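You operate a simulated robot arm through the tools that you are given. There is no shell and no other tool. Be economical: measure what you need, move in short steps, check, and stop when the job is done.

Carry out the task below with a simulated two-armed robot. There is one attempt and no reset: what you move stays moved.

## Task
Crank all the blue cable onto the coil, fit both white clips and free the coil.
Fine: the clips well apart round the coil.

It is judged by the outcome, as a careful person would: the job done as asked, and still so three seconds after it is handed in. It fails if anything else is knocked over, pushed out of place, dropped, spilled or broken.

## Robot
Two 7-joint arms with fingered hands on one trunk, on a base that drives. Base frame: it is fixed to the floor where the robot stands at the start and does not move with it; the origin is under the middle of the robot, x ahead of it, y to its left, z up. Readings come in mm, degrees, newtons and seconds.
The left shoulder is at the start at [28, 214, 1153], the right one opposite. With the tool pointing down near the work surface each hand reaches from about 120 to 600 mm from the robot's upright axis, wherever it stands, measured 20 degrees to its own side. Payload 3.3 kg a hand.
Tool frame (each hand has its own): the origin (TCP) lies between the finger pads and is the grasp point; the fingertips stand 26 mm ahead of it; z points along the fingers, y is the line along which they close. Largest opening 132 mm; the body of the gripper starts 73 mm behind the TCP. The gripper is a hand of 2 fingers: y runs from the thumb to the fingers, the wrist lies at [0, 0, -224] in the tool frame, and closing takes about 1.5 s.
Orientation is that of the tool frame in the base frame, as a unit quaternion [x, y, z, w]. With the fingers straight down and closing along the base's y, the tool's x points along the base's -x, its y along +y and its z along -z.

## Interface
- The arms move only by the tool arm_command. It takes "left_commands", "right_commands" or both (then of equal length, played together; a hand with none holds still); each is one flat list of numbers, 7 for each row, row after row: the turn, a rotation vector about the base's x, y, z in units of 4 degrees (1.0 is 4 degrees), then the shift along the base's x, y, z in units of 50 mm (1.0 is 50 mm), then the gripper command, from -1 (shut) to 1 (fully open), values between in proportion. In form: [rx, ry, rz, dx, dy, dz, jaw, rx, ry, rz, dx, dy, dz, jaw, ...]. A call has 1 to 8 rows; each row shifts and turns the commanded pose from where the row before left it. A call with a number of a shift or a turn outside -1 to 1 is refused whole. Each row takes 0.2 s and may step no farther than 50 mm and 8.6 degrees from the row before; otherwise, or with a gripper value out of range, the whole call is refused. Where a pose cannot be reached the arm comes as near as it can. A force on the tool above 90 N (or 10 N above the force at the start of the call, whichever is more), or a blocked arm, ends the call early, and 0.2 s more pass. Each finger travels about 153 mm/s and halts on what it meets, pressing with about 23 N; the grip force reading is that of the motor and also rises with nothing between the fingers. The clock runs only during rows and for 0.2 s after the last one: add rows that do not move to give the fingers time. The reply holds the time, the measured pose of the TCP, the force on the tool along the base axes, the opening and the grip force, in the units named above and with some noise, with the torque about the TCP (base axes, N m) and any sound that the robot's microphone picked up.
- Cameras (640 x 400 px; columns grow to the right, rows downward): "scene" is now at [98.6, 12.9, 1306.4]; the picture's right is [0.15, -0.99, 0.00], its down [-0.74, -0.11, -0.67] and it looks along [0.66, 0.10, -0.75] (base axes); focal length 214 px, centre (320, 200). "left" rides on the left gripper at [-66, -3, -99] in its tool frame; the picture's right is [0.04, -1.00, 0.00], its down [0.83, 0.03, -0.55] and it looks along [0.55, 0.02, 0.83] (tool axes); focal length 261 px, centre (320, 200). "right" rides on the right gripper at [66, -3, -99] in its tool frame; the picture's right is [0.04, 1.00, 0.00], its down [-0.83, 0.03, -0.55] and it looks along [-0.55, 0.02, 0.83] (tool axes); focal length 261 px, centre (320, 200). There is no depth. A picture from a camera that has moved, and an enlarged one, comes with that camera's place and axes in the base frame and with its lens.
- camera(camera): a new picture of that camera. No time passes.
- raise_lower(by): slides the trunk up (or, below 0, down) by that many mm; the arms and the scene camera ride with it, the base frame stays. It gives what a move gives, with no picture.
- base_move(legs): drives the robot by 1 to 6 legs, each [ahead, left, turn to the left] in mm, mm and degrees, along the robot's own axes; the way and the turn of a leg run together, so that a leg with both is an arc; at most 1500 mm and 180 degrees a leg. The arms and the cameras ride along, it lands a little off, and it stops where it bumps. It gives what a move gives.
- hand_shape(shape, hand): the hand has 2 fingers and takes this shape, open, in about a second: jaw (thumb against the fingers, like two jaws); tri (thumb and two fingers); tip (a fingertip pinch); poke (one finger out to press); point (the index stretched); flat (the hand flat); cup (the hand cupped); fist (a fist). The gripper value then closes the fingers along that shape, each until it touches; the sizes above hold for jaw. It gives what a move gives, with no picture.
- head_to(pan, tilt): turns the head with the scene camera to pan (to the left, within 86 degrees either way) and tilt (down, from -29 to 69), counted from straight ahead of the robot. It gives what a move gives.
- zoom(camera, box): a new picture of the part [left, top, right, bottom] of that camera's present view, enlarged. No time passes.
- sign_off(): hands the job in; it is judged then, once.

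Go step by step. Nothing tells you exact positions but the pictures and the camera data: compare them with the known pose of the tool, close in by small moves and look again before you grip or let go. The budget is 120 turns and 108 pictures, counting those below and the enlarged ones. Unless the task says otherwise, let go and move clear before handing in, and close with one line.

The tools are called after ">>>" as name(argument=value, ...) on one line, values as JSON. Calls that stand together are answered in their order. arm_command: Moves the arms, as the interface text tells. Its arguments: {"type":"object","properties":{"left_commands":{"type":"array","items":{"type":"number"}},"right_commands":{"type":"array","items":{"type":"number"}}},"required":[]} The other tools are called the same way: raise_lower (by) slides the trunk up or down; hand_shape (shape, hand) gives the hand a shape; base_move (legs) drives the base; head_to (pan, tilt) turns the head that bears the scene camera; camera (camera) takes a picture; zoom (camera, box) takes an enlarged picture of a part of a camera's view; sign_off () hands the job in.

At the start:

```text
time: 0.0
left_tcp_pos: [443.4, 347.4, 1141.3]
left_orientation: [0.0, 1.0, 0.0, 0.002]
left_contact_force: [0.2, 0.3, 0.9]
left_moment: [-0.01, 0.03, 0.01]
left_width: 132.0
left_finger_force: 0.0
left_shape: jaw
right_tcp_pos: [331.0, -96.0, 1167.4]
right_orientation: [0.0, 1.0, 0.001, 0.0]
right_contact_force: [0.7, -0.3, 0.9]
right_moment: [0.01, -0.02, -0.04]
right_width: 131.9
right_finger_force: 0.0
right_shape: jaw
trunk travel left (down, up): [-434.0, 326.0]
robot x, y, heading: [-1.7, 1.3, 0.1]
head pan, tilt: [8.7, 48.2]
```

scene: 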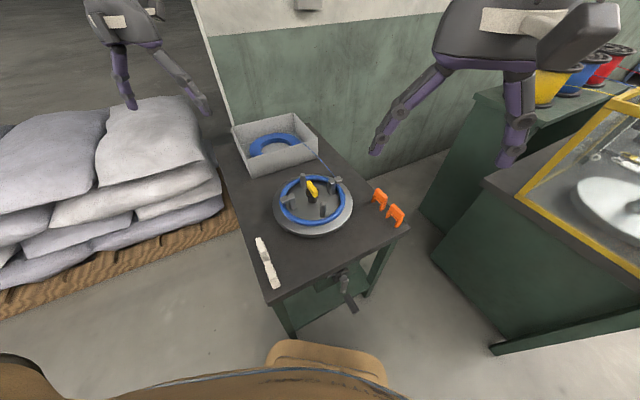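
right: 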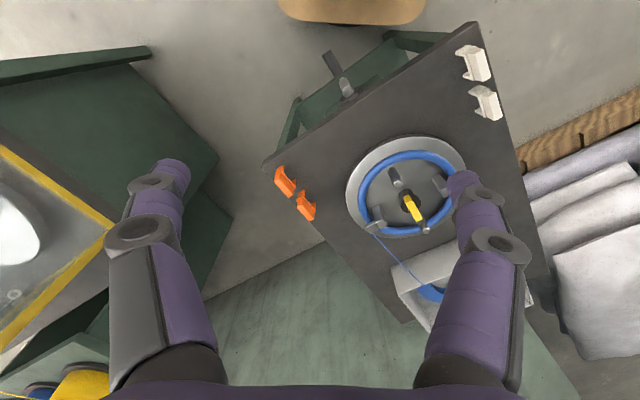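
left: 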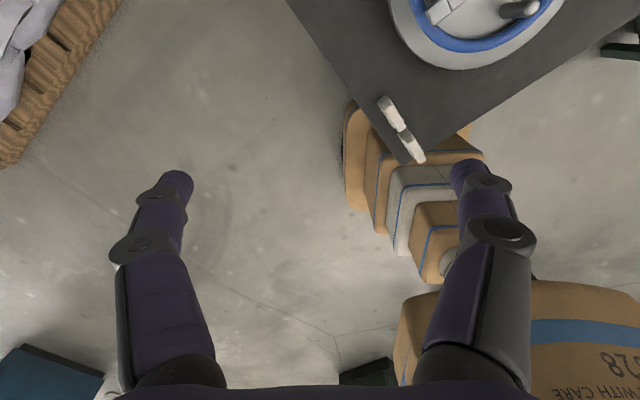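

I see a table with a turntable winder, blue cable from a bin, white and orange clips, and a crank under the table edge. I'll look closer first.

>>> zoom(camera="scene", box=[220, 100, 420, 225])

>>> zoom(camera="scene", box=[220, 200, 420, 325])

>>> zoom(camera="right", box=[250, 20, 530, 330])

```text
3.20 times, centred on (320, 162) of scene
camera zoom: at [98.6, 12.9, 1306.4], right [0.15, -0.99, 0.0], down [-0.74, -0.11, -0.67], along [0.66, 0.1, -0.75], focal length 686 px, centre (320, 320)
```

zoom: 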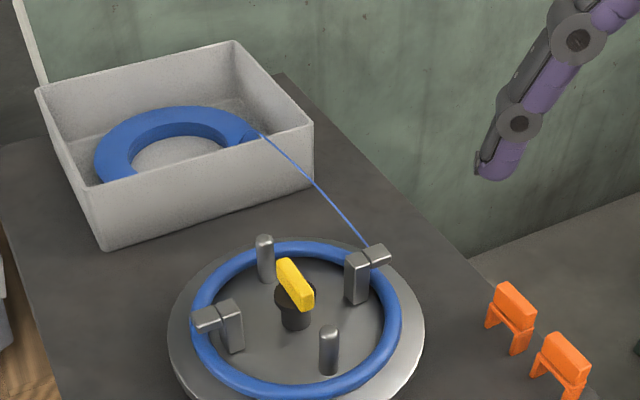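

```text
3.20 times, centred on (320, 262) of scene
camera zoom: at [98.6, 12.9, 1306.4], right [0.15, -0.99, 0.0], down [-0.74, -0.11, -0.67], along [0.66, 0.1, -0.75], focal length 686 px, centre (320, 0)
```

zoom: 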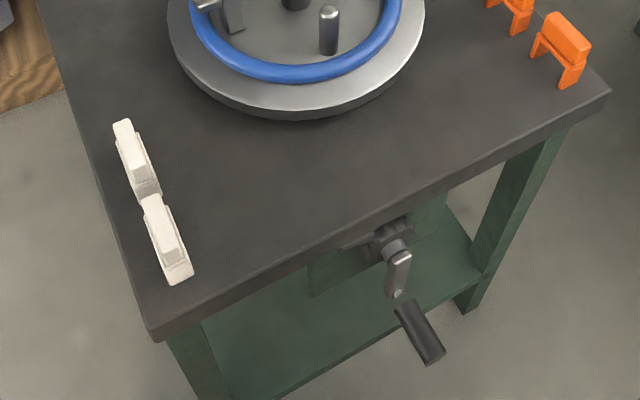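

```text
1.29 times, centred on (390, 175) of right
camera zoom: at [265.3, -99.9, 1265.5], right [-0.04, 1.0, 0.0], down [0.83, 0.03, 0.55], along [0.55, 0.02, -0.83], focal length 336 px, centre (230, 232)
```

zoom: 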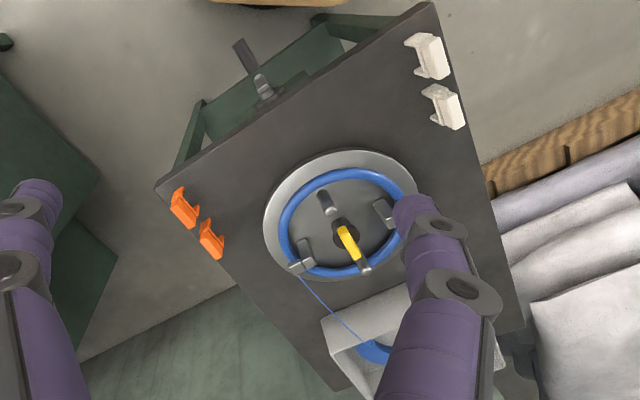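

The table is turned about 38° to the left of me: rotor centre near (592,116), white clips near (309,178) and (376,228), table top at z≈720, crank under the front edge. I'll back off slightly, turn square to the table and slide right to face it.

>>> base_move(legs=[[-40, 0, 0], [0, 0, 38], [-10, -272, 0]])

>>> head_to(pan=0, tilt=55)

>>> camera(camera="scene")

>>> camera(camera="right")

```text
time: 4.2
left_tcp_pos: [256.4, 325.5, 1141.8]
left_orientation: [-0.324, 0.946, 0.0, 0.001]
left_contact_force: [0.4, -0.3, 0.5]
left_moment: [-0.01, -0.02, 0.01]
left_width: 132.0
left_finger_force: 0.1
left_shape: jaw
right_tcp_pos: [439.2, -94.5, 1167.0]
right_orientation: [-0.324, 0.946, 0.001, 0.0]
right_contact_force: [0.0, 0.0, 0.4]
right_moment: [0.04, 0.0, 0.01]
right_width: 132.0
right_finger_force: 0.1
right_shape: jaw
trunk travel left (down, up): [-434.0, 326.0]
robot x, y, heading: [117.0, -222.7, 37.9]
head pan, tilt: [8.7, 48.2]
```

```text
time: 4.9
left_tcp_pos: [255.5, 325.3, 1140.0]
left_orientation: [-0.324, 0.946, 0.0, 0.002]
left_contact_force: [-0.7, -0.3, 0.1]
left_moment: [0.03, -0.01, 0.01]
left_width: 131.6
left_finger_force: 0.1
left_shape: jaw
right_tcp_pos: [440.3, -93.5, 1167.7]
right_orientation: [-0.325, 0.946, -0.001, 0.0]
right_contact_force: [-0.2, 0.2, 0.0]
right_moment: [-0.01, 0.02, 0.01]
right_width: 131.8
right_finger_force: 0.0
right_shape: jaw
trunk travel left (down, up): [-434.0, 326.0]
robot x, y, heading: [118.7, -223.4, 37.8]
head pan, tilt: [0.0, 55.0]
```

```text
101 pictures are left
camera scene: at [192.1, -162.4, 1297.6], right [0.61, -0.79, 0.0], down [-0.65, -0.5, -0.57], along [0.45, 0.35, -0.82], focal length 214 px, centre (320, 200)
```

scene: 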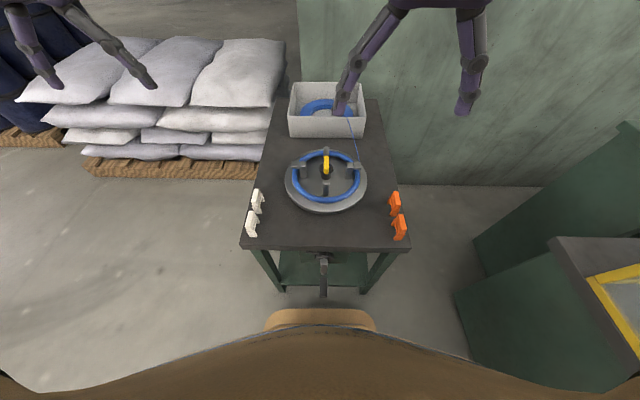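

```text
100 pictures are left
camera right: at [388.9, -137.1, 1265.5], right [-0.65, 0.76, 0.0], down [0.64, 0.54, 0.55], along [0.42, 0.36, -0.83], focal length 261 px, centre (320, 200)
```

right: 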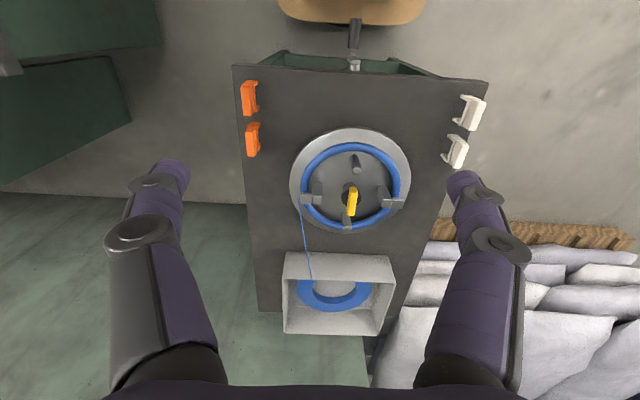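

Now I'm square to the table. Zooming on the crank, and on the coil and clips.

>>> zoom(camera="scene", box=[280, 240, 380, 302])

>>> zoom(camera="scene", box=[230, 130, 420, 250])

>>> zoom(camera="right", box=[300, 0, 412, 70])

>>> zoom(camera="right", box=[270, 110, 430, 210])

```text
6.40 times, centred on (330, 271) of scene
camera zoom: at [192.1, -162.4, 1297.6], right [0.61, -0.79, 0.0], down [-0.65, -0.5, -0.57], along [0.45, 0.35, -0.82], focal length 1373 px, centre (256, -254)
```

zoom: 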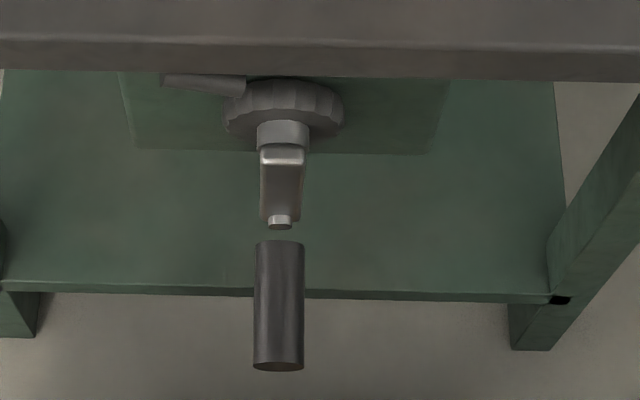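

```text
3.33 times, centred on (325, 190) of scene
camera zoom: at [192.1, -162.4, 1297.6], right [0.61, -0.79, 0.0], down [-0.65, -0.5, -0.57], along [0.45, 0.35, -0.82], focal length 715 px, centre (303, 233)
```

zoom: 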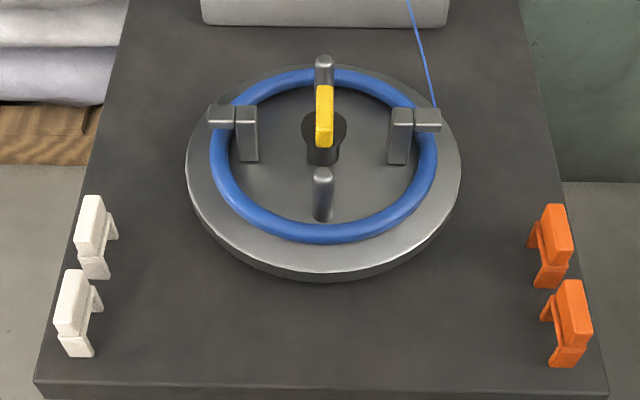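

```text
5.71 times, centred on (356, 35) of right
camera zoom: at [388.9, -137.1, 1265.5], right [-0.65, 0.76, 0.0], down [0.64, 0.54, 0.55], along [0.42, 0.36, -0.83], focal length 1489 px, centre (114, 1143)
```

zoom: 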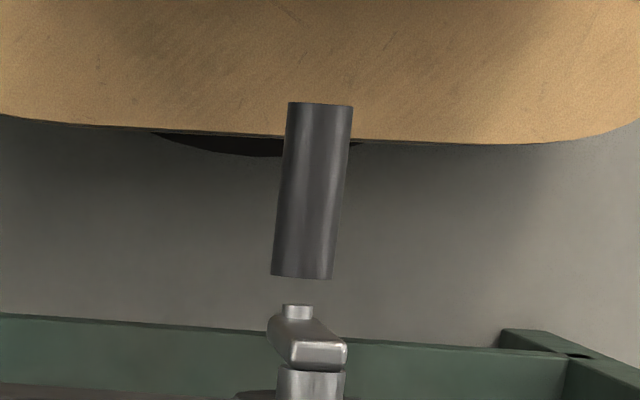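

```text
4.00 times, centred on (350, 160) of right
camera zoom: at [388.9, -137.1, 1265.5], right [-0.65, 0.76, 0.0], down [0.64, 0.54, 0.55], along [0.42, 0.36, -0.83], focal length 1043 px, centre (200, 360)
```

zoom: 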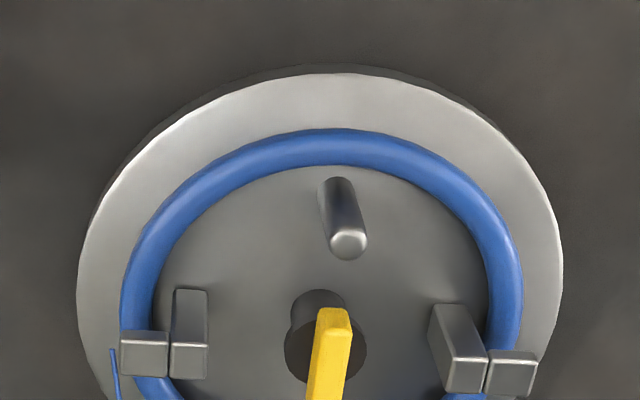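

The crank handle is a 26 mm horizontal bar at z≈506, 240–305 mm ahead of me, hub axis about 80 mm above it. I'll bring the right hand above it and lower the trunk.

>>> arm_command(right_commands=[0, 0, 0, -0.727, 0.154, 0, 0.2, 0, 0, 0, -0.727, 0.154, 0, 0.2, 0, 0, 0, -0.727, 0.154, 0, 0.2])

>>> raise_lower(by=-330)

>>> camera(camera="right")

>>> camera(camera="scene")

```text
time: 5.7
left_tcp_pos: [253.4, 326.3, 1141.2]
left_orientation: [-0.324, 0.946, -0.001, 0.002]
left_contact_force: [0.2, -0.1, 0.1]
left_moment: [0.01, 0.01, 0.02]
left_width: 131.9
left_finger_force: 0.1
left_shape: jaw
right_tcp_pos: [328.7, -68.9, 1169.3]
right_orientation: [-0.325, 0.946, 0.0, 0.001]
right_contact_force: [-0.6, 0.1, -0.1]
right_moment: [0.01, -0.04, 0.02]
right_width: 79.7
right_finger_force: 0.0
right_shape: jaw
trunk travel left (down, up): [-434.0, 326.0]
robot x, y, heading: [115.9, -223.9, 37.8]
head pan, tilt: [0.0, 55.0]
```

```text
time: 8.9
left_tcp_pos: [256.1, 326.4, 811.4]
left_orientation: [-0.324, 0.946, 0.0, 0.002]
left_contact_force: [-0.3, 0.0, 0.1]
left_moment: [0.0, 0.01, 0.01]
left_width: 132.1
left_finger_force: 0.1
left_shape: jaw
right_tcp_pos: [334.6, -67.8, 832.6]
right_orientation: [-0.325, 0.946, -0.003, -0.011]
right_contact_force: [0.0, -0.4, 0.3]
right_moment: [-0.01, 0.0, -0.01]
right_width: 79.7
right_finger_force: 0.0
right_shape: jaw
trunk travel left (down, up): [-104.0, 656.0]
robot x, y, heading: [117.3, -220.6, 37.9]
head pan, tilt: [0.0, 55.0]
```

```text
95 pictures are left
camera right: at [285.3, -110.4, 932.1], right [-0.65, 0.76, 0.0], down [0.65, 0.54, 0.53], along [0.41, 0.35, -0.85], focal length 261 px, centre (320, 200)
```

right: 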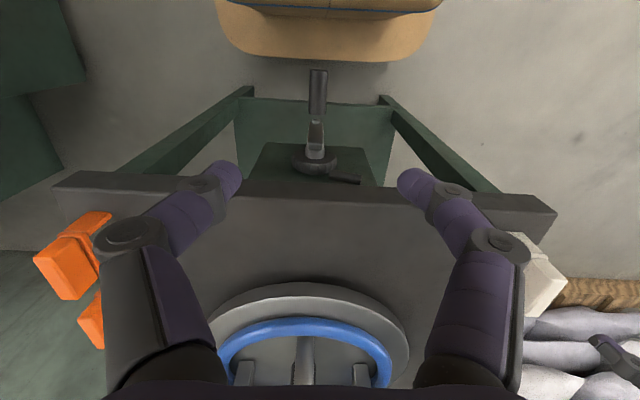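

```text
94 pictures are left
camera scene: at [254.6, -114.1, 960.7], right [0.61, -0.79, 0.0], down [-0.65, -0.5, -0.57], along [0.45, 0.35, -0.82], focal length 214 px, centre (320, 200)
```

scene: 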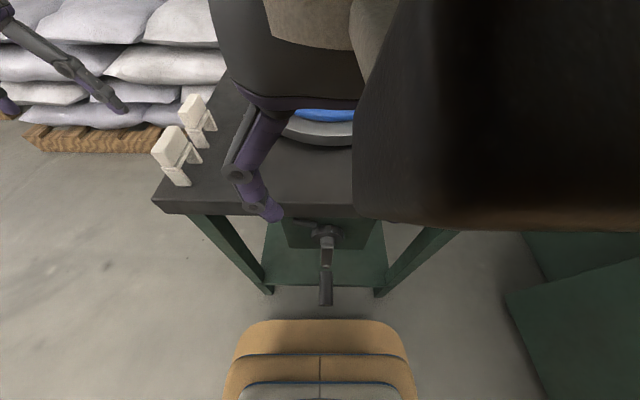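

The hand sits right above the handle (consistent from both views). Lowering the fingers around it.

>>> arm_command(right_commands=[0, 0, 0, 0, 0, -0.93, 0.2, 0, 0, 0, 0, 0, -0.93, 0.2, 0, 0, 0, 0, 0, -0.93, 0.2, 0, 0, 0, 0, 0, -0.93, 0.2, 0, 0, 0, 0, 0, -0.93, 0.2, 0, 0, 0, 0, 0, -0.93, 0.2, 0, 0, 0, 0, 0, -0.93, 0.2])

>>> camera(camera="right")

>>> camera(camera="scene")

```text
time: 9.5
left_tcp_pos: [254.7, 325.7, 810.7]
left_orientation: [-0.325, 0.946, 0.001, 0.001]
left_contact_force: [0.1, 0.2, 0.6]
left_moment: [0.0, 0.01, 0.01]
left_width: 132.0
left_finger_force: 0.1
left_shape: jaw
right_tcp_pos: [330.1, -66.5, 760.3]
right_orientation: [-0.321, 0.947, 0.008, -0.023]
right_contact_force: [10.9, 3.5, 9.9]
right_moment: [-0.91, 1.6, 0.3]
right_width: 79.6
right_finger_force: 0.1
right_shape: jaw
trunk travel left (down, up): [-104.0, 656.0]
robot x, y, heading: [120.6, -224.2, 37.7]
head pan, tilt: [0.0, 55.0]
stopped in row 2 (right hand): the force on the tool passed its limit at 203 N (the readings are from after the stop); the commanded pose is now the measured one
```

```text
93 pictures are left
camera right: at [284.0, -109.3, 861.1], right [-0.64, 0.77, 0.03], down [0.67, 0.53, 0.52], along [0.38, 0.35, -0.85], focal length 261 px, centre (320, 200)
```

right: 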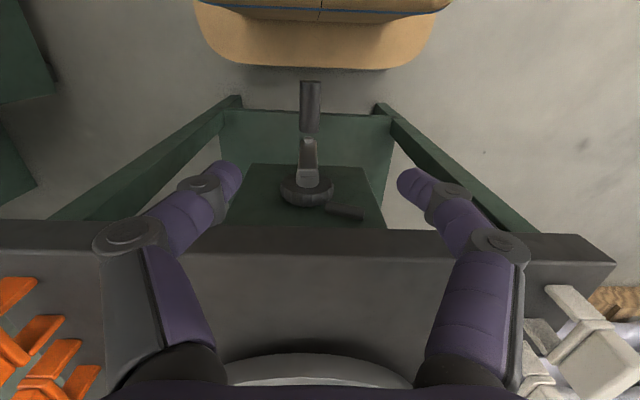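

```text
92 pictures are left
camera scene: at [254.4, -114.1, 960.7], right [0.61, -0.79, 0.0], down [-0.65, -0.5, -0.57], along [0.45, 0.35, -0.82], focal length 214 px, centre (320, 200)
```

scene: 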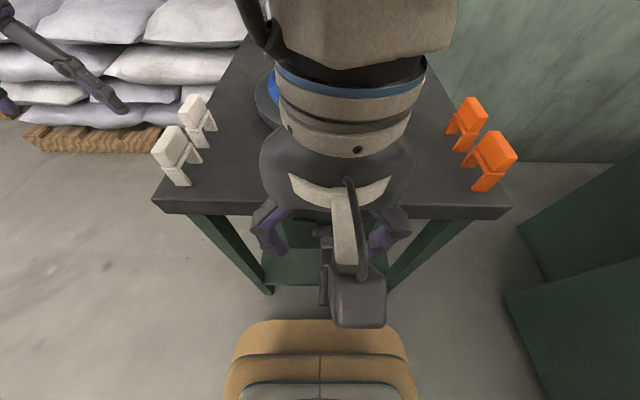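

The hand stopped, most likely its camera against my own chest (the trunk leans forward when lowered). I'll pull the hand forward-up, raise the trunk back so the chest recedes.

>>> arm_command(right_commands=[0, 0, 0, 0.2, 0.15, 0.8, 0.2, 0, 0, 0, 0.3, 0.25, 0.8, 0.2])

>>> raise_lower(by=330)

>>> camera(camera="scene")

```text
time: 10.1
left_tcp_pos: [255.7, 326.5, 811.4]
left_orientation: [-0.325, 0.946, 0.001, 0.001]
left_contact_force: [-0.3, -0.7, -0.2]
left_moment: [0.01, -0.02, 0.0]
left_width: 131.8
left_finger_force: 0.1
left_shape: jaw
right_tcp_pos: [358.2, -47.8, 837.3]
right_orientation: [-0.322, 0.946, 0.009, -0.023]
right_contact_force: [0.3, -0.2, 0.0]
right_moment: [-0.01, 0.03, -0.02]
right_width: 79.7
right_finger_force: 0.1
right_shape: jaw
right hand out of reach, approached as far as the arm can: row 2
trunk travel left (down, up): [-104.0, 656.0]
robot x, y, heading: [116.0, -222.5, 37.8]
head pan, tilt: [0.0, 55.0]
```

```text
time: 13.4
left_tcp_pos: [255.4, 325.7, 1139.9]
left_orientation: [-0.325, 0.946, 0.0, 0.001]
left_contact_force: [0.5, -1.1, 0.8]
left_moment: [-0.04, 0.0, 0.02]
left_width: 132.0
left_finger_force: 0.1
left_shape: jaw
right_tcp_pos: [355.6, -47.9, 1166.5]
right_orientation: [-0.321, 0.947, 0.007, -0.022]
right_contact_force: [0.2, -0.2, -0.2]
right_moment: [-0.02, 0.02, 0.01]
right_width: 79.2
right_finger_force: 0.1
right_shape: jaw
trunk travel left (down, up): [-434.0, 326.0]
robot x, y, heading: [122.1, -223.0, 38.2]
head pan, tilt: [0.0, 55.0]
```

```text
91 pictures are left
camera scene: at [192.3, -162.4, 1297.4], right [0.61, -0.79, 0.0], down [-0.65, -0.5, -0.57], along [0.45, 0.35, -0.82], focal length 214 px, centre (320, 200)
```

scene: 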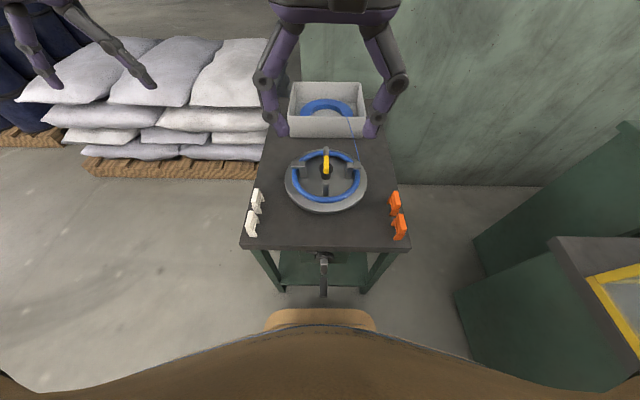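

Chest receded. Now lowering the arm from here along the front of the table.

>>> arm_command(right_commands=[0, -0.66, 0, -0.35, -0.28, -0.6, 0.2, 0, 0, 0, 0, 0, -0.95, 0.2, 0, 0, 0, 0, 0, -0.95, 0.2, 0, 0, 0, 0, 0, -0.95, 0.2, 0, 0, 0, 0, 0, -0.95, 0.2, 0, 0, 0, 0, 0, -0.95, 0.2, 0, 0, 0, 0, 0, -0.95, 0.2])

>>> camera(camera="scene")

```text
time: 15.0
left_tcp_pos: [255.6, 326.5, 1140.3]
left_orientation: [-0.325, 0.946, 0.001, 0.002]
left_contact_force: [0.7, -0.1, 0.4]
left_moment: [-0.03, 0.0, 0.01]
left_width: 131.8
left_finger_force: 0.0
left_shape: jaw
right_tcp_pos: [336.0, -62.7, 850.8]
right_orientation: [-0.322, 0.947, 0.0, -0.001]
right_contact_force: [0.9, -0.6, -0.3]
right_moment: [0.0, 0.04, 0.02]
right_width: 79.7
right_finger_force: 0.1
right_shape: jaw
trunk travel left (down, up): [-434.0, 326.0]
robot x, y, heading: [119.3, -224.4, 37.9]
head pan, tilt: [0.0, 55.0]
```

```text
90 pictures are left
camera scene: at [192.5, -162.5, 1297.5], right [0.61, -0.79, 0.0], down [-0.65, -0.5, -0.57], along [0.45, 0.35, -0.82], focal length 214 px, centre (320, 200)
```

scene: 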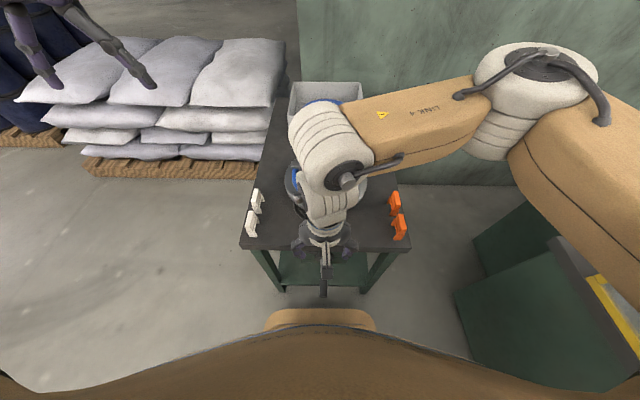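

The forearm would come down onto the table edge from this close. I'll back the base 130 mm so the forearm reaches in from my side, keeping the hand over the crank.

>>> base_move(legs=[[-130, 0, 0]])

>>> arm_command(right_commands=[0, 0, 0, 0.695, 0.54, 0, 0.2, 0, 0, 0, 0.695, 0.54, 0, 0.2, 0, 0, 0, 0.695, 0.54, 0, 0.2])

>>> camera(camera="scene")

>>> camera(camera="right")

```text
time: 16.2
left_tcp_pos: [149.7, 245.4, 1142.3]
left_orientation: [-0.327, 0.945, 0.001, 0.003]
left_contact_force: [0.6, -0.2, 0.5]
left_moment: [0.05, -0.01, -0.02]
left_width: 131.9
left_finger_force: 0.0
left_shape: jaw
right_tcp_pos: [231.3, -142.9, 851.2]
right_orientation: [-0.324, 0.946, -0.001, 0.0]
right_contact_force: [-0.9, 0.3, -0.1]
right_moment: [0.0, -0.02, 0.0]
right_width: 79.6
right_finger_force: 0.0
right_shape: jaw
trunk travel left (down, up): [-434.0, 326.0]
robot x, y, heading: [15.4, -300.0, 38.2]
head pan, tilt: [0.0, 55.0]
```

```text
time: 17.1
left_tcp_pos: [149.9, 247.0, 1141.1]
left_orientation: [-0.326, 0.945, 0.001, 0.001]
left_contact_force: [-0.1, 0.2, -1.2]
left_moment: [0.0, -0.03, -0.03]
left_width: 131.7
left_finger_force: 0.0
left_shape: jaw
right_tcp_pos: [336.2, -61.2, 851.6]
right_orientation: [-0.324, 0.946, -0.001, 0.0]
right_contact_force: [0.7, 0.2, -0.2]
right_moment: [-0.03, -0.02, 0.05]
right_width: 79.6
right_finger_force: 0.1
right_shape: jaw
trunk travel left (down, up): [-434.0, 326.0]
robot x, y, heading: [17.3, -300.5, 38.1]
head pan, tilt: [0.0, 55.0]
```

```text
89 pictures are left
camera scene: at [89.0, -242.4, 1297.5], right [0.62, -0.79, 0.0], down [-0.64, -0.51, -0.57], along [0.45, 0.35, -0.82], focal length 214 px, centre (320, 200)
```

scene: 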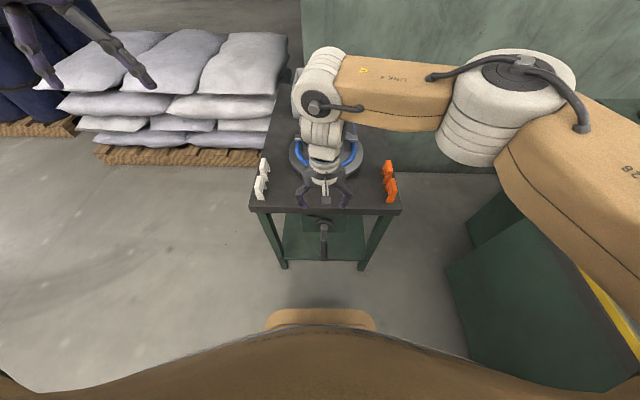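

```text
88 pictures are left
camera right: at [286.5, -104.6, 949.7], right [-0.65, 0.76, 0.0], down [0.64, 0.54, 0.55], along [0.42, 0.35, -0.83], focal length 261 px, centre (320, 200)
```

right: 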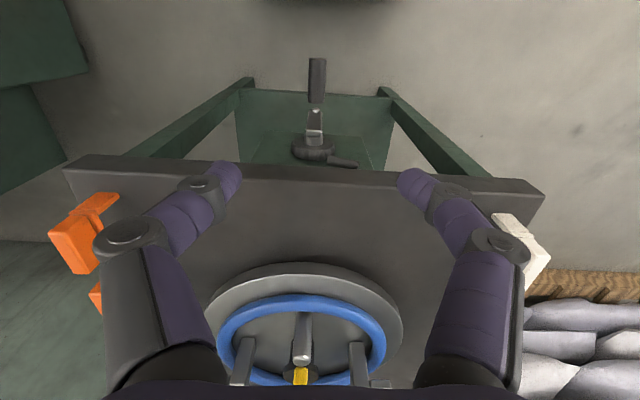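

I'll tilt the hand 40° (fingers down-forward, wrist toward me) to keep the forearm clear of the table, while descending partway.

>>> arm_command(right_commands=[0.771, -0.984, 0, 0, 0, -0.5, 0.2, 0.771, -0.984, 0, 0, 0, -0.5, 0.2, 0.771, -0.984, 0, 0, 0, -0.5, 0.2, 0.771, -0.984, 0, 0, 0, -0.5, 0.2, 0.771, -0.984, 0, 0, 0, -0.5, 0.2, 0.771, -0.984, 0, 0, 0, -0.5, 0.2, 0.771, -0.984, 0, 0, 0, -0.5, 0.2, 0.771, -0.984, 0, 0, 0, -0.5, 0.2])

>>> camera(camera="scene")

>>> camera(camera="right")

```text
time: 18.9
left_tcp_pos: [149.9, 247.1, 1142.5]
left_orientation: [-0.327, 0.945, 0.0, 0.002]
left_contact_force: [-0.2, -0.8, 0.0]
left_moment: [0.02, -0.02, 0.01]
left_width: 131.8
left_finger_force: 0.0
left_shape: jaw
right_tcp_pos: [336.2, -61.9, 652.3]
right_orientation: [-0.304, 0.889, 0.112, 0.324]
right_contact_force: [-1.1, -0.1, -0.1]
right_moment: [0.01, 0.01, 0.0]
right_width: 79.5
right_finger_force: 0.2
right_shape: jaw
trunk travel left (down, up): [-434.0, 326.0]
robot x, y, heading: [17.0, -302.9, 38.2]
head pan, tilt: [0.0, 55.0]
```

```text
87 pictures are left
camera scene: at [88.8, -242.8, 1297.5], right [0.62, -0.79, 0.0], down [-0.64, -0.51, -0.57], along [0.45, 0.35, -0.82], focal length 214 px, centre (320, 200)
```

scene: 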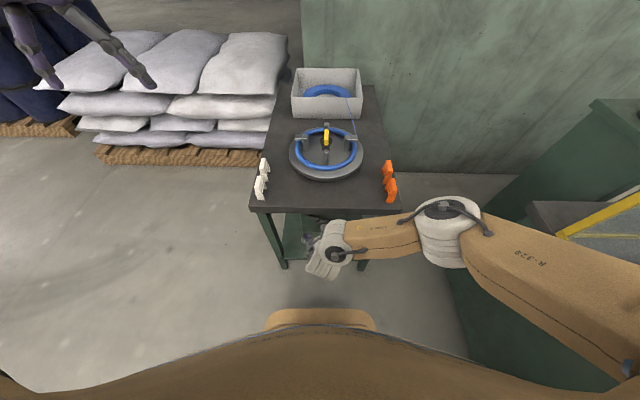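

```text
86 pictures are left
camera right: at [247.4, -135.5, 684.0], right [-0.64, 0.77, -0.03], down [0.2, 0.2, 0.96], along [0.74, 0.61, -0.28], focal length 261 px, centre (320, 200)
```

right: 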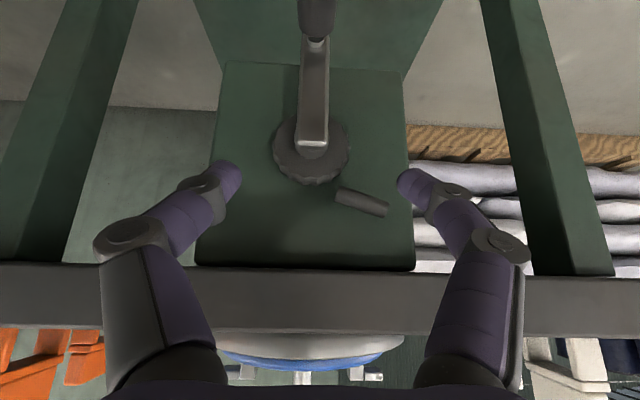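

The forearm is now well clear and the crank is plainly visible: shaft axis at z≈580, handle at z≈506. Descending and gripping the handle.

>>> arm_command(right_commands=[0, 0, 0, 0.02, -0.03, -0.973, 0.2, 0, 0, 0, 0.02, -0.03, -0.973, 0.2, 0, 0, 0, 0, 0, -0.973, 0.2, 0, 0, 0, 0, 0, 0, 0.2])

>>> camera(camera="right")

```text
time: 19.6
left_tcp_pos: [144.7, 247.0, 1140.9]
left_orientation: [-0.328, 0.945, -0.001, 0.003]
left_contact_force: [-0.4, 1.8, 0.2]
left_moment: [-0.05, 0.04, 0.02]
left_width: 132.0
left_finger_force: 0.0
left_shape: jaw
right_tcp_pos: [430.7, -76.7, 562.4]
right_orientation: [-0.3, 0.879, 0.092, 0.358]
right_contact_force: [-50.6, 10.6, 19.4]
right_moment: [0.94, 0.47, 2.13]
right_width: 94.8
right_finger_force: 0.1
right_shape: jaw
right hand out of reach, approached as far as the arm can: row 3
trunk travel left (down, up): [-434.0, 326.0]
robot x, y, heading: [12.4, -303.6, 38.4]
head pan, tilt: [0.0, 55.0]
stopped in row 3 (right hand): the force on the tool passed its limit at 120 N (the readings are from after the stop); the commanded pose is now the measured one
```

```text
85 pictures are left
camera right: at [338.7, -148.1, 587.5], right [-0.62, 0.78, -0.08], down [0.13, 0.2, 0.97], along [0.78, 0.59, -0.23], focal length 261 px, centre (320, 200)
```

right: 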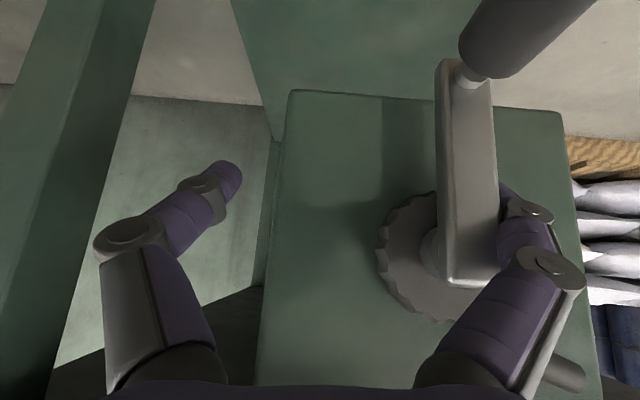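

The arm hit its reach limit on the way down and slewed forward into the crank. I'll back out gently: sideways left, then back and up, and afterwards lower the trunk for reach.

>>> arm_command(right_commands=[0, 0, 0, -0.3, 0.38, 0, 0.2, 0, 0, 0, -0.4, 0.1, 0.2, 0.2, 0, 0, 0, -0.5, -0.3, 0.4, 0.2, 0, 0, 0, -0.5, -0.35, 0.6, 0.2])

>>> camera(camera="right")

>>> camera(camera="scene")

```text
time: 19.9
left_tcp_pos: [142.3, 248.2, 1140.2]
left_orientation: [-0.329, 0.944, 0.0, 0.002]
left_contact_force: [0.6, 0.1, -0.5]
left_moment: [-0.05, 0.01, 0.04]
left_width: 132.1
left_finger_force: 0.0
left_shape: jaw
right_tcp_pos: [432.1, -74.0, 557.0]
right_orientation: [-0.31, 0.88, 0.099, 0.347]
right_contact_force: [-49.1, 10.9, 23.6]
right_moment: [1.08, 0.58, 1.94]
right_width: 94.6
right_finger_force: 0.0
right_shape: jaw
right hand out of reach, approached as far as the arm can: row 1
trunk travel left (down, up): [-434.0, 326.0]
robot x, y, heading: [11.8, -303.4, 38.4]
head pan, tilt: [0.0, 55.0]
stopped in row 1 (right hand): the force on the tool passed its limit at 113 N (the readings are from after the stop); the commanded pose is now the measured one
```

```text
84 pictures are left
camera right: at [342.0, -148.4, 585.8], right [-0.64, 0.77, -0.07], down [0.15, 0.21, 0.97], along [0.76, 0.61, -0.24], focal length 261 px, centre (320, 200)
```

right: 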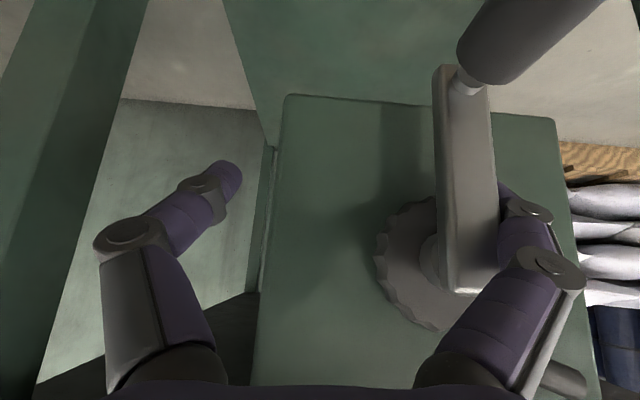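

```text
83 pictures are left
camera scene: at [83.7, -241.4, 1297.9], right [0.62, -0.78, 0.0], down [-0.64, -0.51, -0.57], along [0.45, 0.36, -0.82], focal length 214 px, centre (320, 200)
```

scene: 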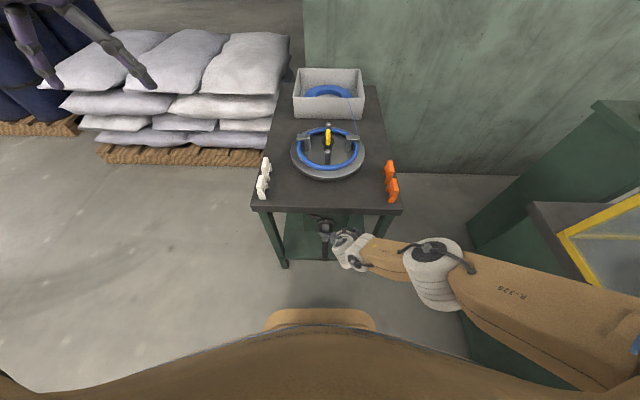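

Left is out of reach; I'll move straight back toward me and up in small steps instead.

>>> arm_command(right_commands=[0, 0, 0, -0.3, -0.23, 0.2, 0.2, 0, 0, 0, -0.4, -0.3, 0.2, 0.2, 0, 0, 0, -0.4, -0.3, 0.3, 0.2, 0, 0, 0, -0.4, -0.3, 0.4, 0.2])

>>> camera(camera="right")

```text
time: 20.9
left_tcp_pos: [147.6, 246.4, 1139.7]
left_orientation: [-0.328, 0.945, 0.001, 0.001]
left_contact_force: [-1.4, -0.2, 0.1]
left_moment: [0.03, -0.01, 0.01]
left_width: 131.8
left_finger_force: 0.0
left_shape: jaw
right_tcp_pos: [365.9, -136.4, 610.9]
right_orientation: [-0.305, 0.88, 0.091, 0.352]
right_contact_force: [-0.4, 0.0, 0.8]
right_moment: [0.01, -0.01, -0.01]
right_width: 79.7
right_finger_force: 0.1
right_shape: jaw
trunk travel left (down, up): [-434.0, 326.0]
robot x, y, heading: [13.6, -304.6, 38.4]
head pan, tilt: [0.0, 55.0]
```

```text
82 pictures are left
camera right: at [273.4, -208.3, 639.4], right [-0.62, 0.78, -0.08], down [0.14, 0.21, 0.97], along [0.77, 0.59, -0.24], focal length 261 px, centre (320, 200)
```

right: 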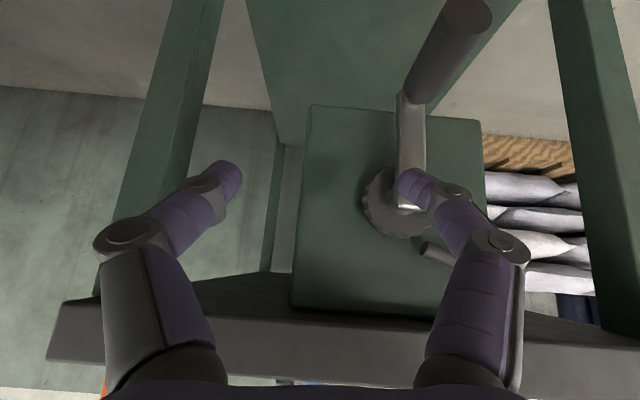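

Free again, and everything looks undisturbed. Raising the hand, then lowering the trunk for proper reach.

>>> arm_command(right_commands=[0, 0, 0, -0.1, -0.08, 0.95, 0.2, 0, 0, 0, -0.1, -0.08, 0.95, 0.2, 0, 0, 0, 0, 0, 0.95, 0.2, 0, 0, 0, 0, 0, 0.6, 0.2])

>>> raise_lower(by=-180)

>>> camera(camera="scene")

>>> camera(camera="right")

```text
time: 21.9
left_tcp_pos: [147.1, 247.6, 1140.8]
left_orientation: [-0.329, 0.944, 0.0, 0.002]
left_contact_force: [0.3, -1.2, -0.3]
left_moment: [0.02, 0.02, -0.02]
left_width: 131.8
left_finger_force: 0.1
left_shape: jaw
right_tcp_pos: [353.5, -143.4, 785.2]
right_orientation: [-0.305, 0.88, 0.091, 0.354]
right_contact_force: [0.2, -0.5, -0.4]
right_moment: [0.02, 0.01, 0.01]
right_width: 79.2
right_finger_force: 0.0
right_shape: jaw
trunk travel left (down, up): [-434.0, 326.0]
robot x, y, heading: [16.5, -304.6, 38.1]
head pan, tilt: [0.0, 55.0]
```

```text
time: 23.9
left_tcp_pos: [147.1, 246.3, 961.4]
left_orientation: [-0.328, 0.945, 0.001, 0.002]
left_contact_force: [-0.4, -0.5, -0.2]
left_moment: [-0.01, 0.0, -0.04]
left_width: 132.0
left_finger_force: 0.2
left_shape: jaw
right_tcp_pos: [354.1, -143.2, 604.5]
right_orientation: [-0.305, 0.88, 0.092, 0.351]
right_contact_force: [-0.1, -0.4, -0.2]
right_moment: [-0.02, 0.0, -0.01]
right_width: 79.6
right_finger_force: 0.0
right_shape: jaw
trunk travel left (down, up): [-254.0, 506.0]
robot x, y, heading: [13.4, -300.9, 38.2]
head pan, tilt: [0.0, 55.0]
```

```text
81 pictures are left
camera scene: at [112.5, -222.5, 1115.6], right [0.62, -0.78, 0.0], down [-0.64, -0.51, -0.57], along [0.45, 0.36, -0.82], focal length 214 px, centre (320, 200)
```

scene: 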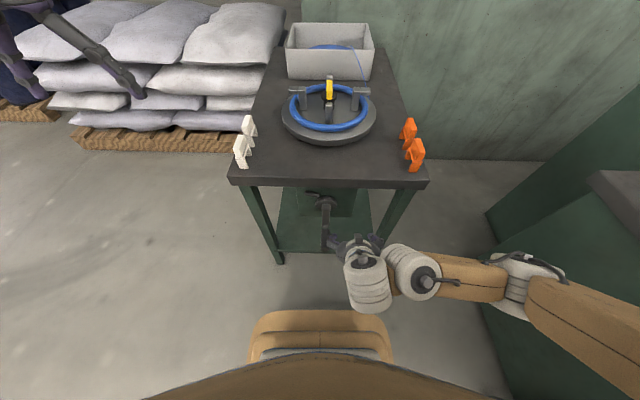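

```text
80 pictures are left
camera right: at [261.4, -215.2, 632.6], right [-0.63, 0.78, -0.08], down [0.14, 0.21, 0.97], along [0.77, 0.59, -0.24], focal length 261 px, centre (320, 200)
```

right: 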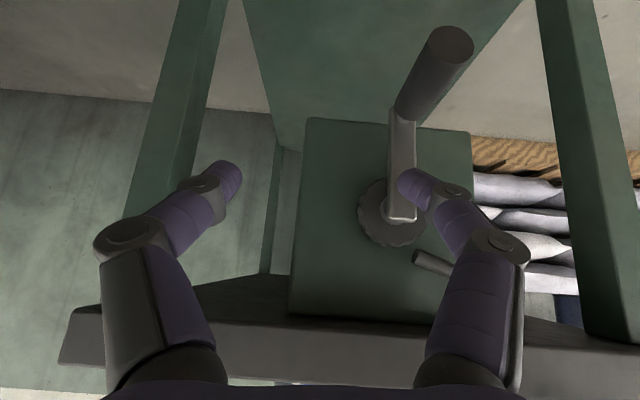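

Now positioned with room. Moving over the handle's line, then down onto it in steps.

>>> arm_command(right_commands=[0, 0, 0.55, -0.19, 0.765, 0, 0.2, 0, 0, 0.55, -0.19, 0.765, 0, 0.2, 0, 0, 0, 0, 0, -0.5, 0.2, 0, 0, 0, 0, 0, 0, 0.2])

>>> camera(camera="right")

```text
time: 24.9
left_tcp_pos: [146.8, 246.3, 960.4]
left_orientation: [-0.329, 0.944, 0.001, 0.001]
left_contact_force: [0.0, -0.1, 0.6]
left_moment: [-0.01, 0.0, -0.03]
left_width: 132.0
left_finger_force: 0.0
left_shape: jaw
right_tcp_pos: [332.8, -66.8, 579.6]
right_orientation: [-0.339, 0.868, 0.105, 0.348]
right_contact_force: [-0.1, 0.5, 0.0]
right_moment: [0.02, -0.01, 0.0]
right_width: 79.3
right_finger_force: 0.1
right_shape: jaw
trunk travel left (down, up): [-254.0, 506.0]
robot x, y, heading: [10.6, -303.2, 37.9]
head pan, tilt: [0.0, 55.0]
```

```text
79 pictures are left
camera right: at [246.7, -144.1, 608.0], right [-0.68, 0.73, -0.08], down [0.12, 0.22, 0.97], along [0.72, 0.65, -0.24], focal length 261 px, centre (320, 200)
```

right: 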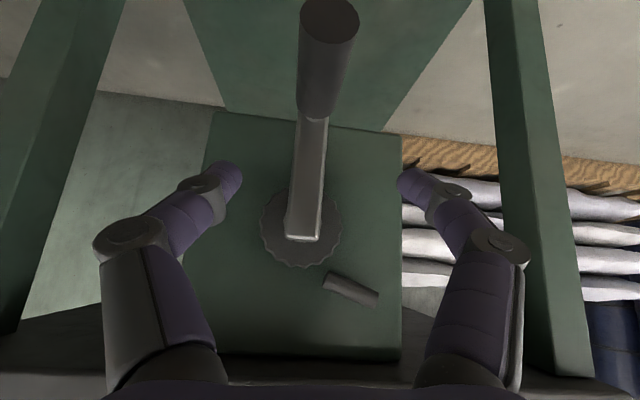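

Centred. Going down the remaining 73 mm and closing on the handle.

>>> arm_command(right_commands=[0, 0, 0, 0, 0, -0.75, 0.2, 0, 0, 0, 0.05, 0.03, -0.72, 0.2, 0, 0, 0, 0, 0, 0, 0.2])

>>> camera(camera="right")

```text
time: 25.6
left_tcp_pos: [147.2, 246.5, 960.6]
left_orientation: [-0.328, 0.945, 0.0, 0.001]
left_contact_force: [-0.4, -0.1, -0.1]
left_moment: [-0.01, 0.01, 0.0]
left_width: 131.8
left_finger_force: 0.0
left_shape: jaw
right_tcp_pos: [337.4, -66.0, 504.6]
right_orientation: [-0.339, 0.867, 0.106, 0.348]
right_contact_force: [0.0, 0.4, -0.8]
right_moment: [0.01, 0.03, -0.03]
right_width: 79.5
right_finger_force: 0.1
right_shape: jaw
trunk travel left (down, up): [-254.0, 506.0]
robot x, y, heading: [16.5, -300.4, 38.3]
head pan, tilt: [0.0, 55.0]
```

```text
78 pictures are left
camera right: at [251.4, -144.1, 531.8], right [-0.68, 0.73, -0.08], down [0.12, 0.22, 0.97], along [0.72, 0.65, -0.24], focal length 261 px, centre (320, 200)
```

right: 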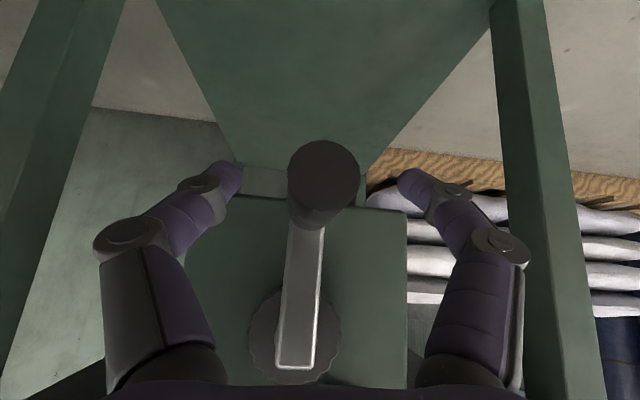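

The handle is centred between the fingers. Closing.

>>> arm_command(right_commands=[0, 0, 0, 0, 0, 0, -1, 0, 0, 0, 0, 0, 0, -1, 0, 0, 0, 0, 0, 0, -1, 0, 0, 0, 0, 0, 0, -1])

>>> camera(camera="right")

```text
time: 26.6
left_tcp_pos: [147.4, 247.4, 961.0]
left_orientation: [-0.327, 0.945, 0.0, 0.001]
left_contact_force: [-0.3, 0.5, 0.0]
left_moment: [-0.02, 0.01, 0.0]
left_width: 131.7
left_finger_force: 0.0
left_shape: jaw
right_tcp_pos: [338.2, -66.4, 503.1]
right_orientation: [-0.339, 0.868, 0.105, 0.347]
right_contact_force: [1.9, 0.6, -10.3]
right_moment: [-0.07, 0.07, -0.02]
right_width: 17.6
right_finger_force: 22.7
right_shape: jaw
trunk travel left (down, up): [-254.0, 506.0]
robot x, y, heading: [13.8, -302.2, 38.3]
head pan, tilt: [0.0, 55.0]
```

```text
77 pictures are left
camera right: at [251.7, -144.5, 531.4], right [-0.68, 0.73, -0.08], down [0.12, 0.22, 0.97], along [0.72, 0.65, -0.24], focal length 261 px, centre (320, 200)
```

right: 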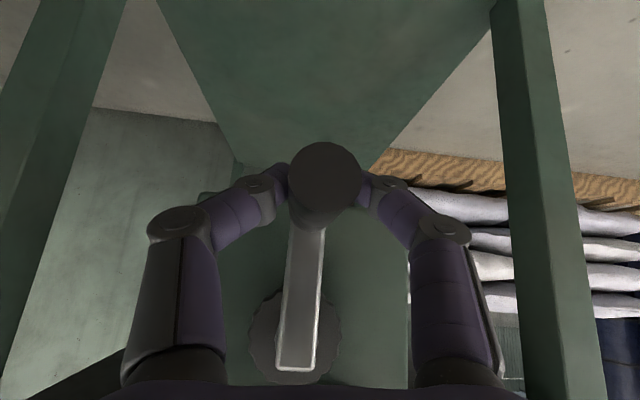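

The grip is slightly below the handle's middle (width 17.6, pushed down). Re-gripping about 8 mm higher.

>>> arm_command(right_commands=[0, 0, 0, 0, 0, 0, -0.4, 0, 0, 0, 0, 0, 0.16, -0.4, 0, 0, 0, 0, 0, 0, -1, 0, 0, 0, 0, 0, 0, -1])

```text
time: 27.6
left_tcp_pos: [146.6, 246.7, 960.1]
left_orientation: [-0.328, 0.945, 0.001, 0.001]
left_contact_force: [-0.1, -0.3, 0.4]
left_moment: [-0.01, 0.01, -0.02]
left_width: 131.9
left_finger_force: 0.0
left_shape: jaw
right_tcp_pos: [337.0, -66.1, 513.0]
right_orientation: [-0.34, 0.868, 0.106, 0.347]
right_contact_force: [0.6, 1.9, 1.0]
right_moment: [0.06, -0.03, -0.01]
right_width: 22.3
right_finger_force: 22.9
right_shape: jaw
trunk travel left (down, up): [-254.0, 506.0]
robot x, y, heading: [15.6, -301.1, 38.3]
head pan, tilt: [0.0, 55.0]
```

Good grip, unloaded. Trial: swing the handle 30° to the left and look at the rotor and forces.

>>> arm_command(right_commands=[0, 0, 0, -0.222, 0.286, 0.048, -1, 0, 0, 0, -0.207, 0.267, 0.14, -1, 0, 0, 0, 0, 0, 0, -1])

>>> camera(camera="scene")

>>> camera(camera="right")

```text
time: 28.4
left_tcp_pos: [144.2, 246.0, 964.3]
left_orientation: [-0.328, 0.945, 0.0, 0.003]
left_contact_force: [-0.1, 0.2, 0.0]
left_moment: [-0.01, 0.01, 0.04]
left_width: 131.9
left_finger_force: 0.1
left_shape: jaw
right_tcp_pos: [311.6, -30.8, 531.9]
right_orientation: [-0.338, 0.866, 0.116, 0.35]
right_contact_force: [-3.3, 12.3, 52.6]
right_moment: [0.51, -0.39, 0.3]
right_width: 25.8
right_finger_force: 23.1
right_shape: jaw
trunk travel left (down, up): [-254.0, 506.0]
robot x, y, heading: [14.0, -299.7, 38.3]
head pan, tilt: [0.0, 55.0]
```

```text
76 pictures are left
camera scene: at [109.8, -223.3, 1116.9], right [0.62, -0.78, 0.0], down [-0.64, -0.51, -0.58], along [0.45, 0.36, -0.82], focal length 214 px, centre (320, 200)
```

scene: 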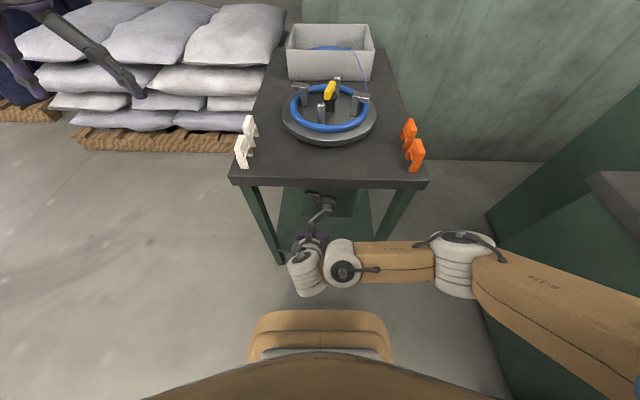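

```text
75 pictures are left
camera right: at [226.7, -110.2, 558.8], right [-0.69, 0.72, -0.06], down [0.12, 0.2, 0.97], along [0.72, 0.66, -0.23], focal length 261 px, centre (320, 200)
```

right: 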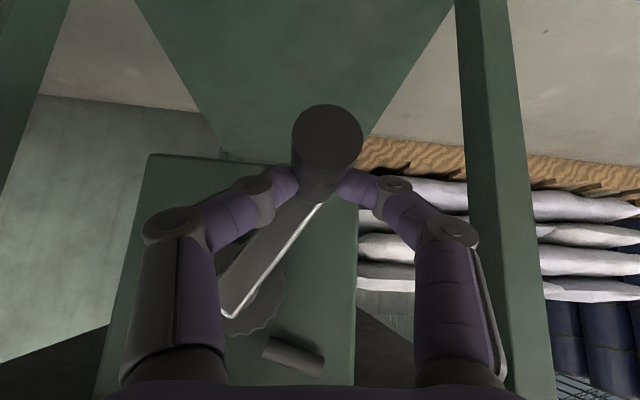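

Left swing turns the rotor clockwise, which pulls cable in. Checking the settled force before continuing.

>>> arm_command(right_commands=[0, 0, 0, 0, 0, 0, -1, 0, 0, 0, 0, 0, 0, -1])

```text
time: 29.1
left_tcp_pos: [147.2, 246.0, 961.8]
left_orientation: [-0.328, 0.945, 0.001, 0.003]
left_contact_force: [0.0, -0.3, -0.1]
left_moment: [-0.02, 0.01, 0.0]
left_width: 132.0
left_finger_force: 0.0
left_shape: jaw
right_tcp_pos: [317.5, -38.3, 525.2]
right_orientation: [-0.337, 0.867, 0.104, 0.352]
right_contact_force: [9.1, -5.8, 39.1]
right_moment: [-0.05, -0.71, -0.18]
right_width: 25.6
right_finger_force: 23.0
right_shape: jaw
trunk travel left (down, up): [-254.0, 506.0]
robot x, y, heading: [16.9, -302.8, 38.2]
head pan, tilt: [0.0, 55.0]
```

The ratchet seems to hold the crank in the forward direction. Continuing the circle clockwise (bottom → left → top → right) in 25° steps.

>>> arm_command(right_commands=[0, 0, 0, -0.291, 0.374, 0.47, -1, 0, 0, 0, -0.108, 0.139, 0.562, -1, 0, 0, 0, 0.047, -0.06, 0.584, -1, 0, 0, 0, 0.194, -0.25, 0.496, -1, 0, 0, 0, 0.304, -0.392, 0.316, -1, 0, 0, 0, 0.358, -0.461, 0.076, -1, 0, 0, 0, 0.344, -0.444, -0.176, -1, 0, 0, 0, 0.266, -0.343, -0.398, -1])

>>> camera(camera="scene")

>>> camera(camera="right")

```text
time: 30.9
left_tcp_pos: [146.7, 246.9, 960.8]
left_orientation: [-0.328, 0.945, 0.001, 0.0]
left_contact_force: [0.2, 0.1, 0.9]
left_moment: [0.04, 0.03, -0.02]
left_width: 131.9
left_finger_force: 0.0
left_shape: jaw
right_tcp_pos: [371.8, -109.8, 619.2]
right_orientation: [-0.339, 0.868, 0.106, 0.348]
right_contact_force: [-0.3, 0.1, 0.2]
right_moment: [-0.02, -0.04, 0.03]
right_width: 14.3
right_finger_force: 22.8
right_shape: jaw
trunk travel left (down, up): [-254.0, 506.0]
robot x, y, heading: [16.0, -302.7, 38.2]
head pan, tilt: [0.0, 55.0]
```

```text
74 pictures are left
camera scene: at [112.7, -222.4, 1115.5], right [0.62, -0.78, 0.0], down [-0.64, -0.51, -0.57], along [0.45, 0.36, -0.82], focal length 214 px, centre (320, 200)
```

scene: 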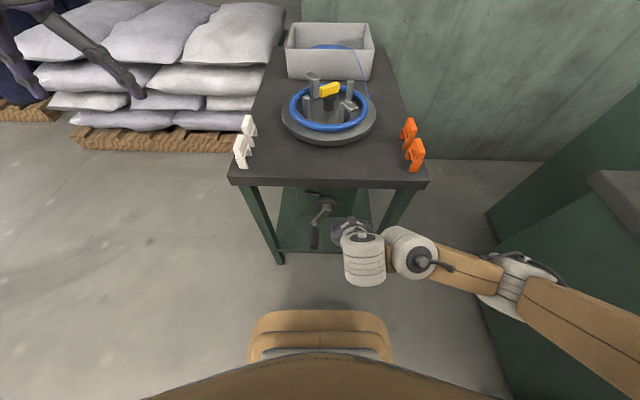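

```text
73 pictures are left
camera right: at [284.9, -188.1, 647.1], right [-0.68, 0.73, -0.08], down [0.12, 0.22, 0.97], along [0.72, 0.65, -0.24], focal length 261 px, centre (320, 200)
```

right: 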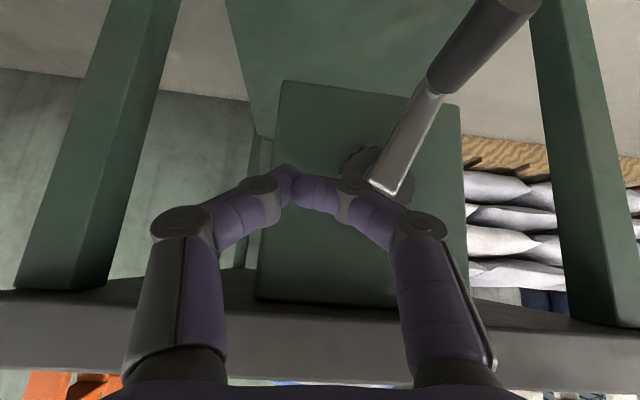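

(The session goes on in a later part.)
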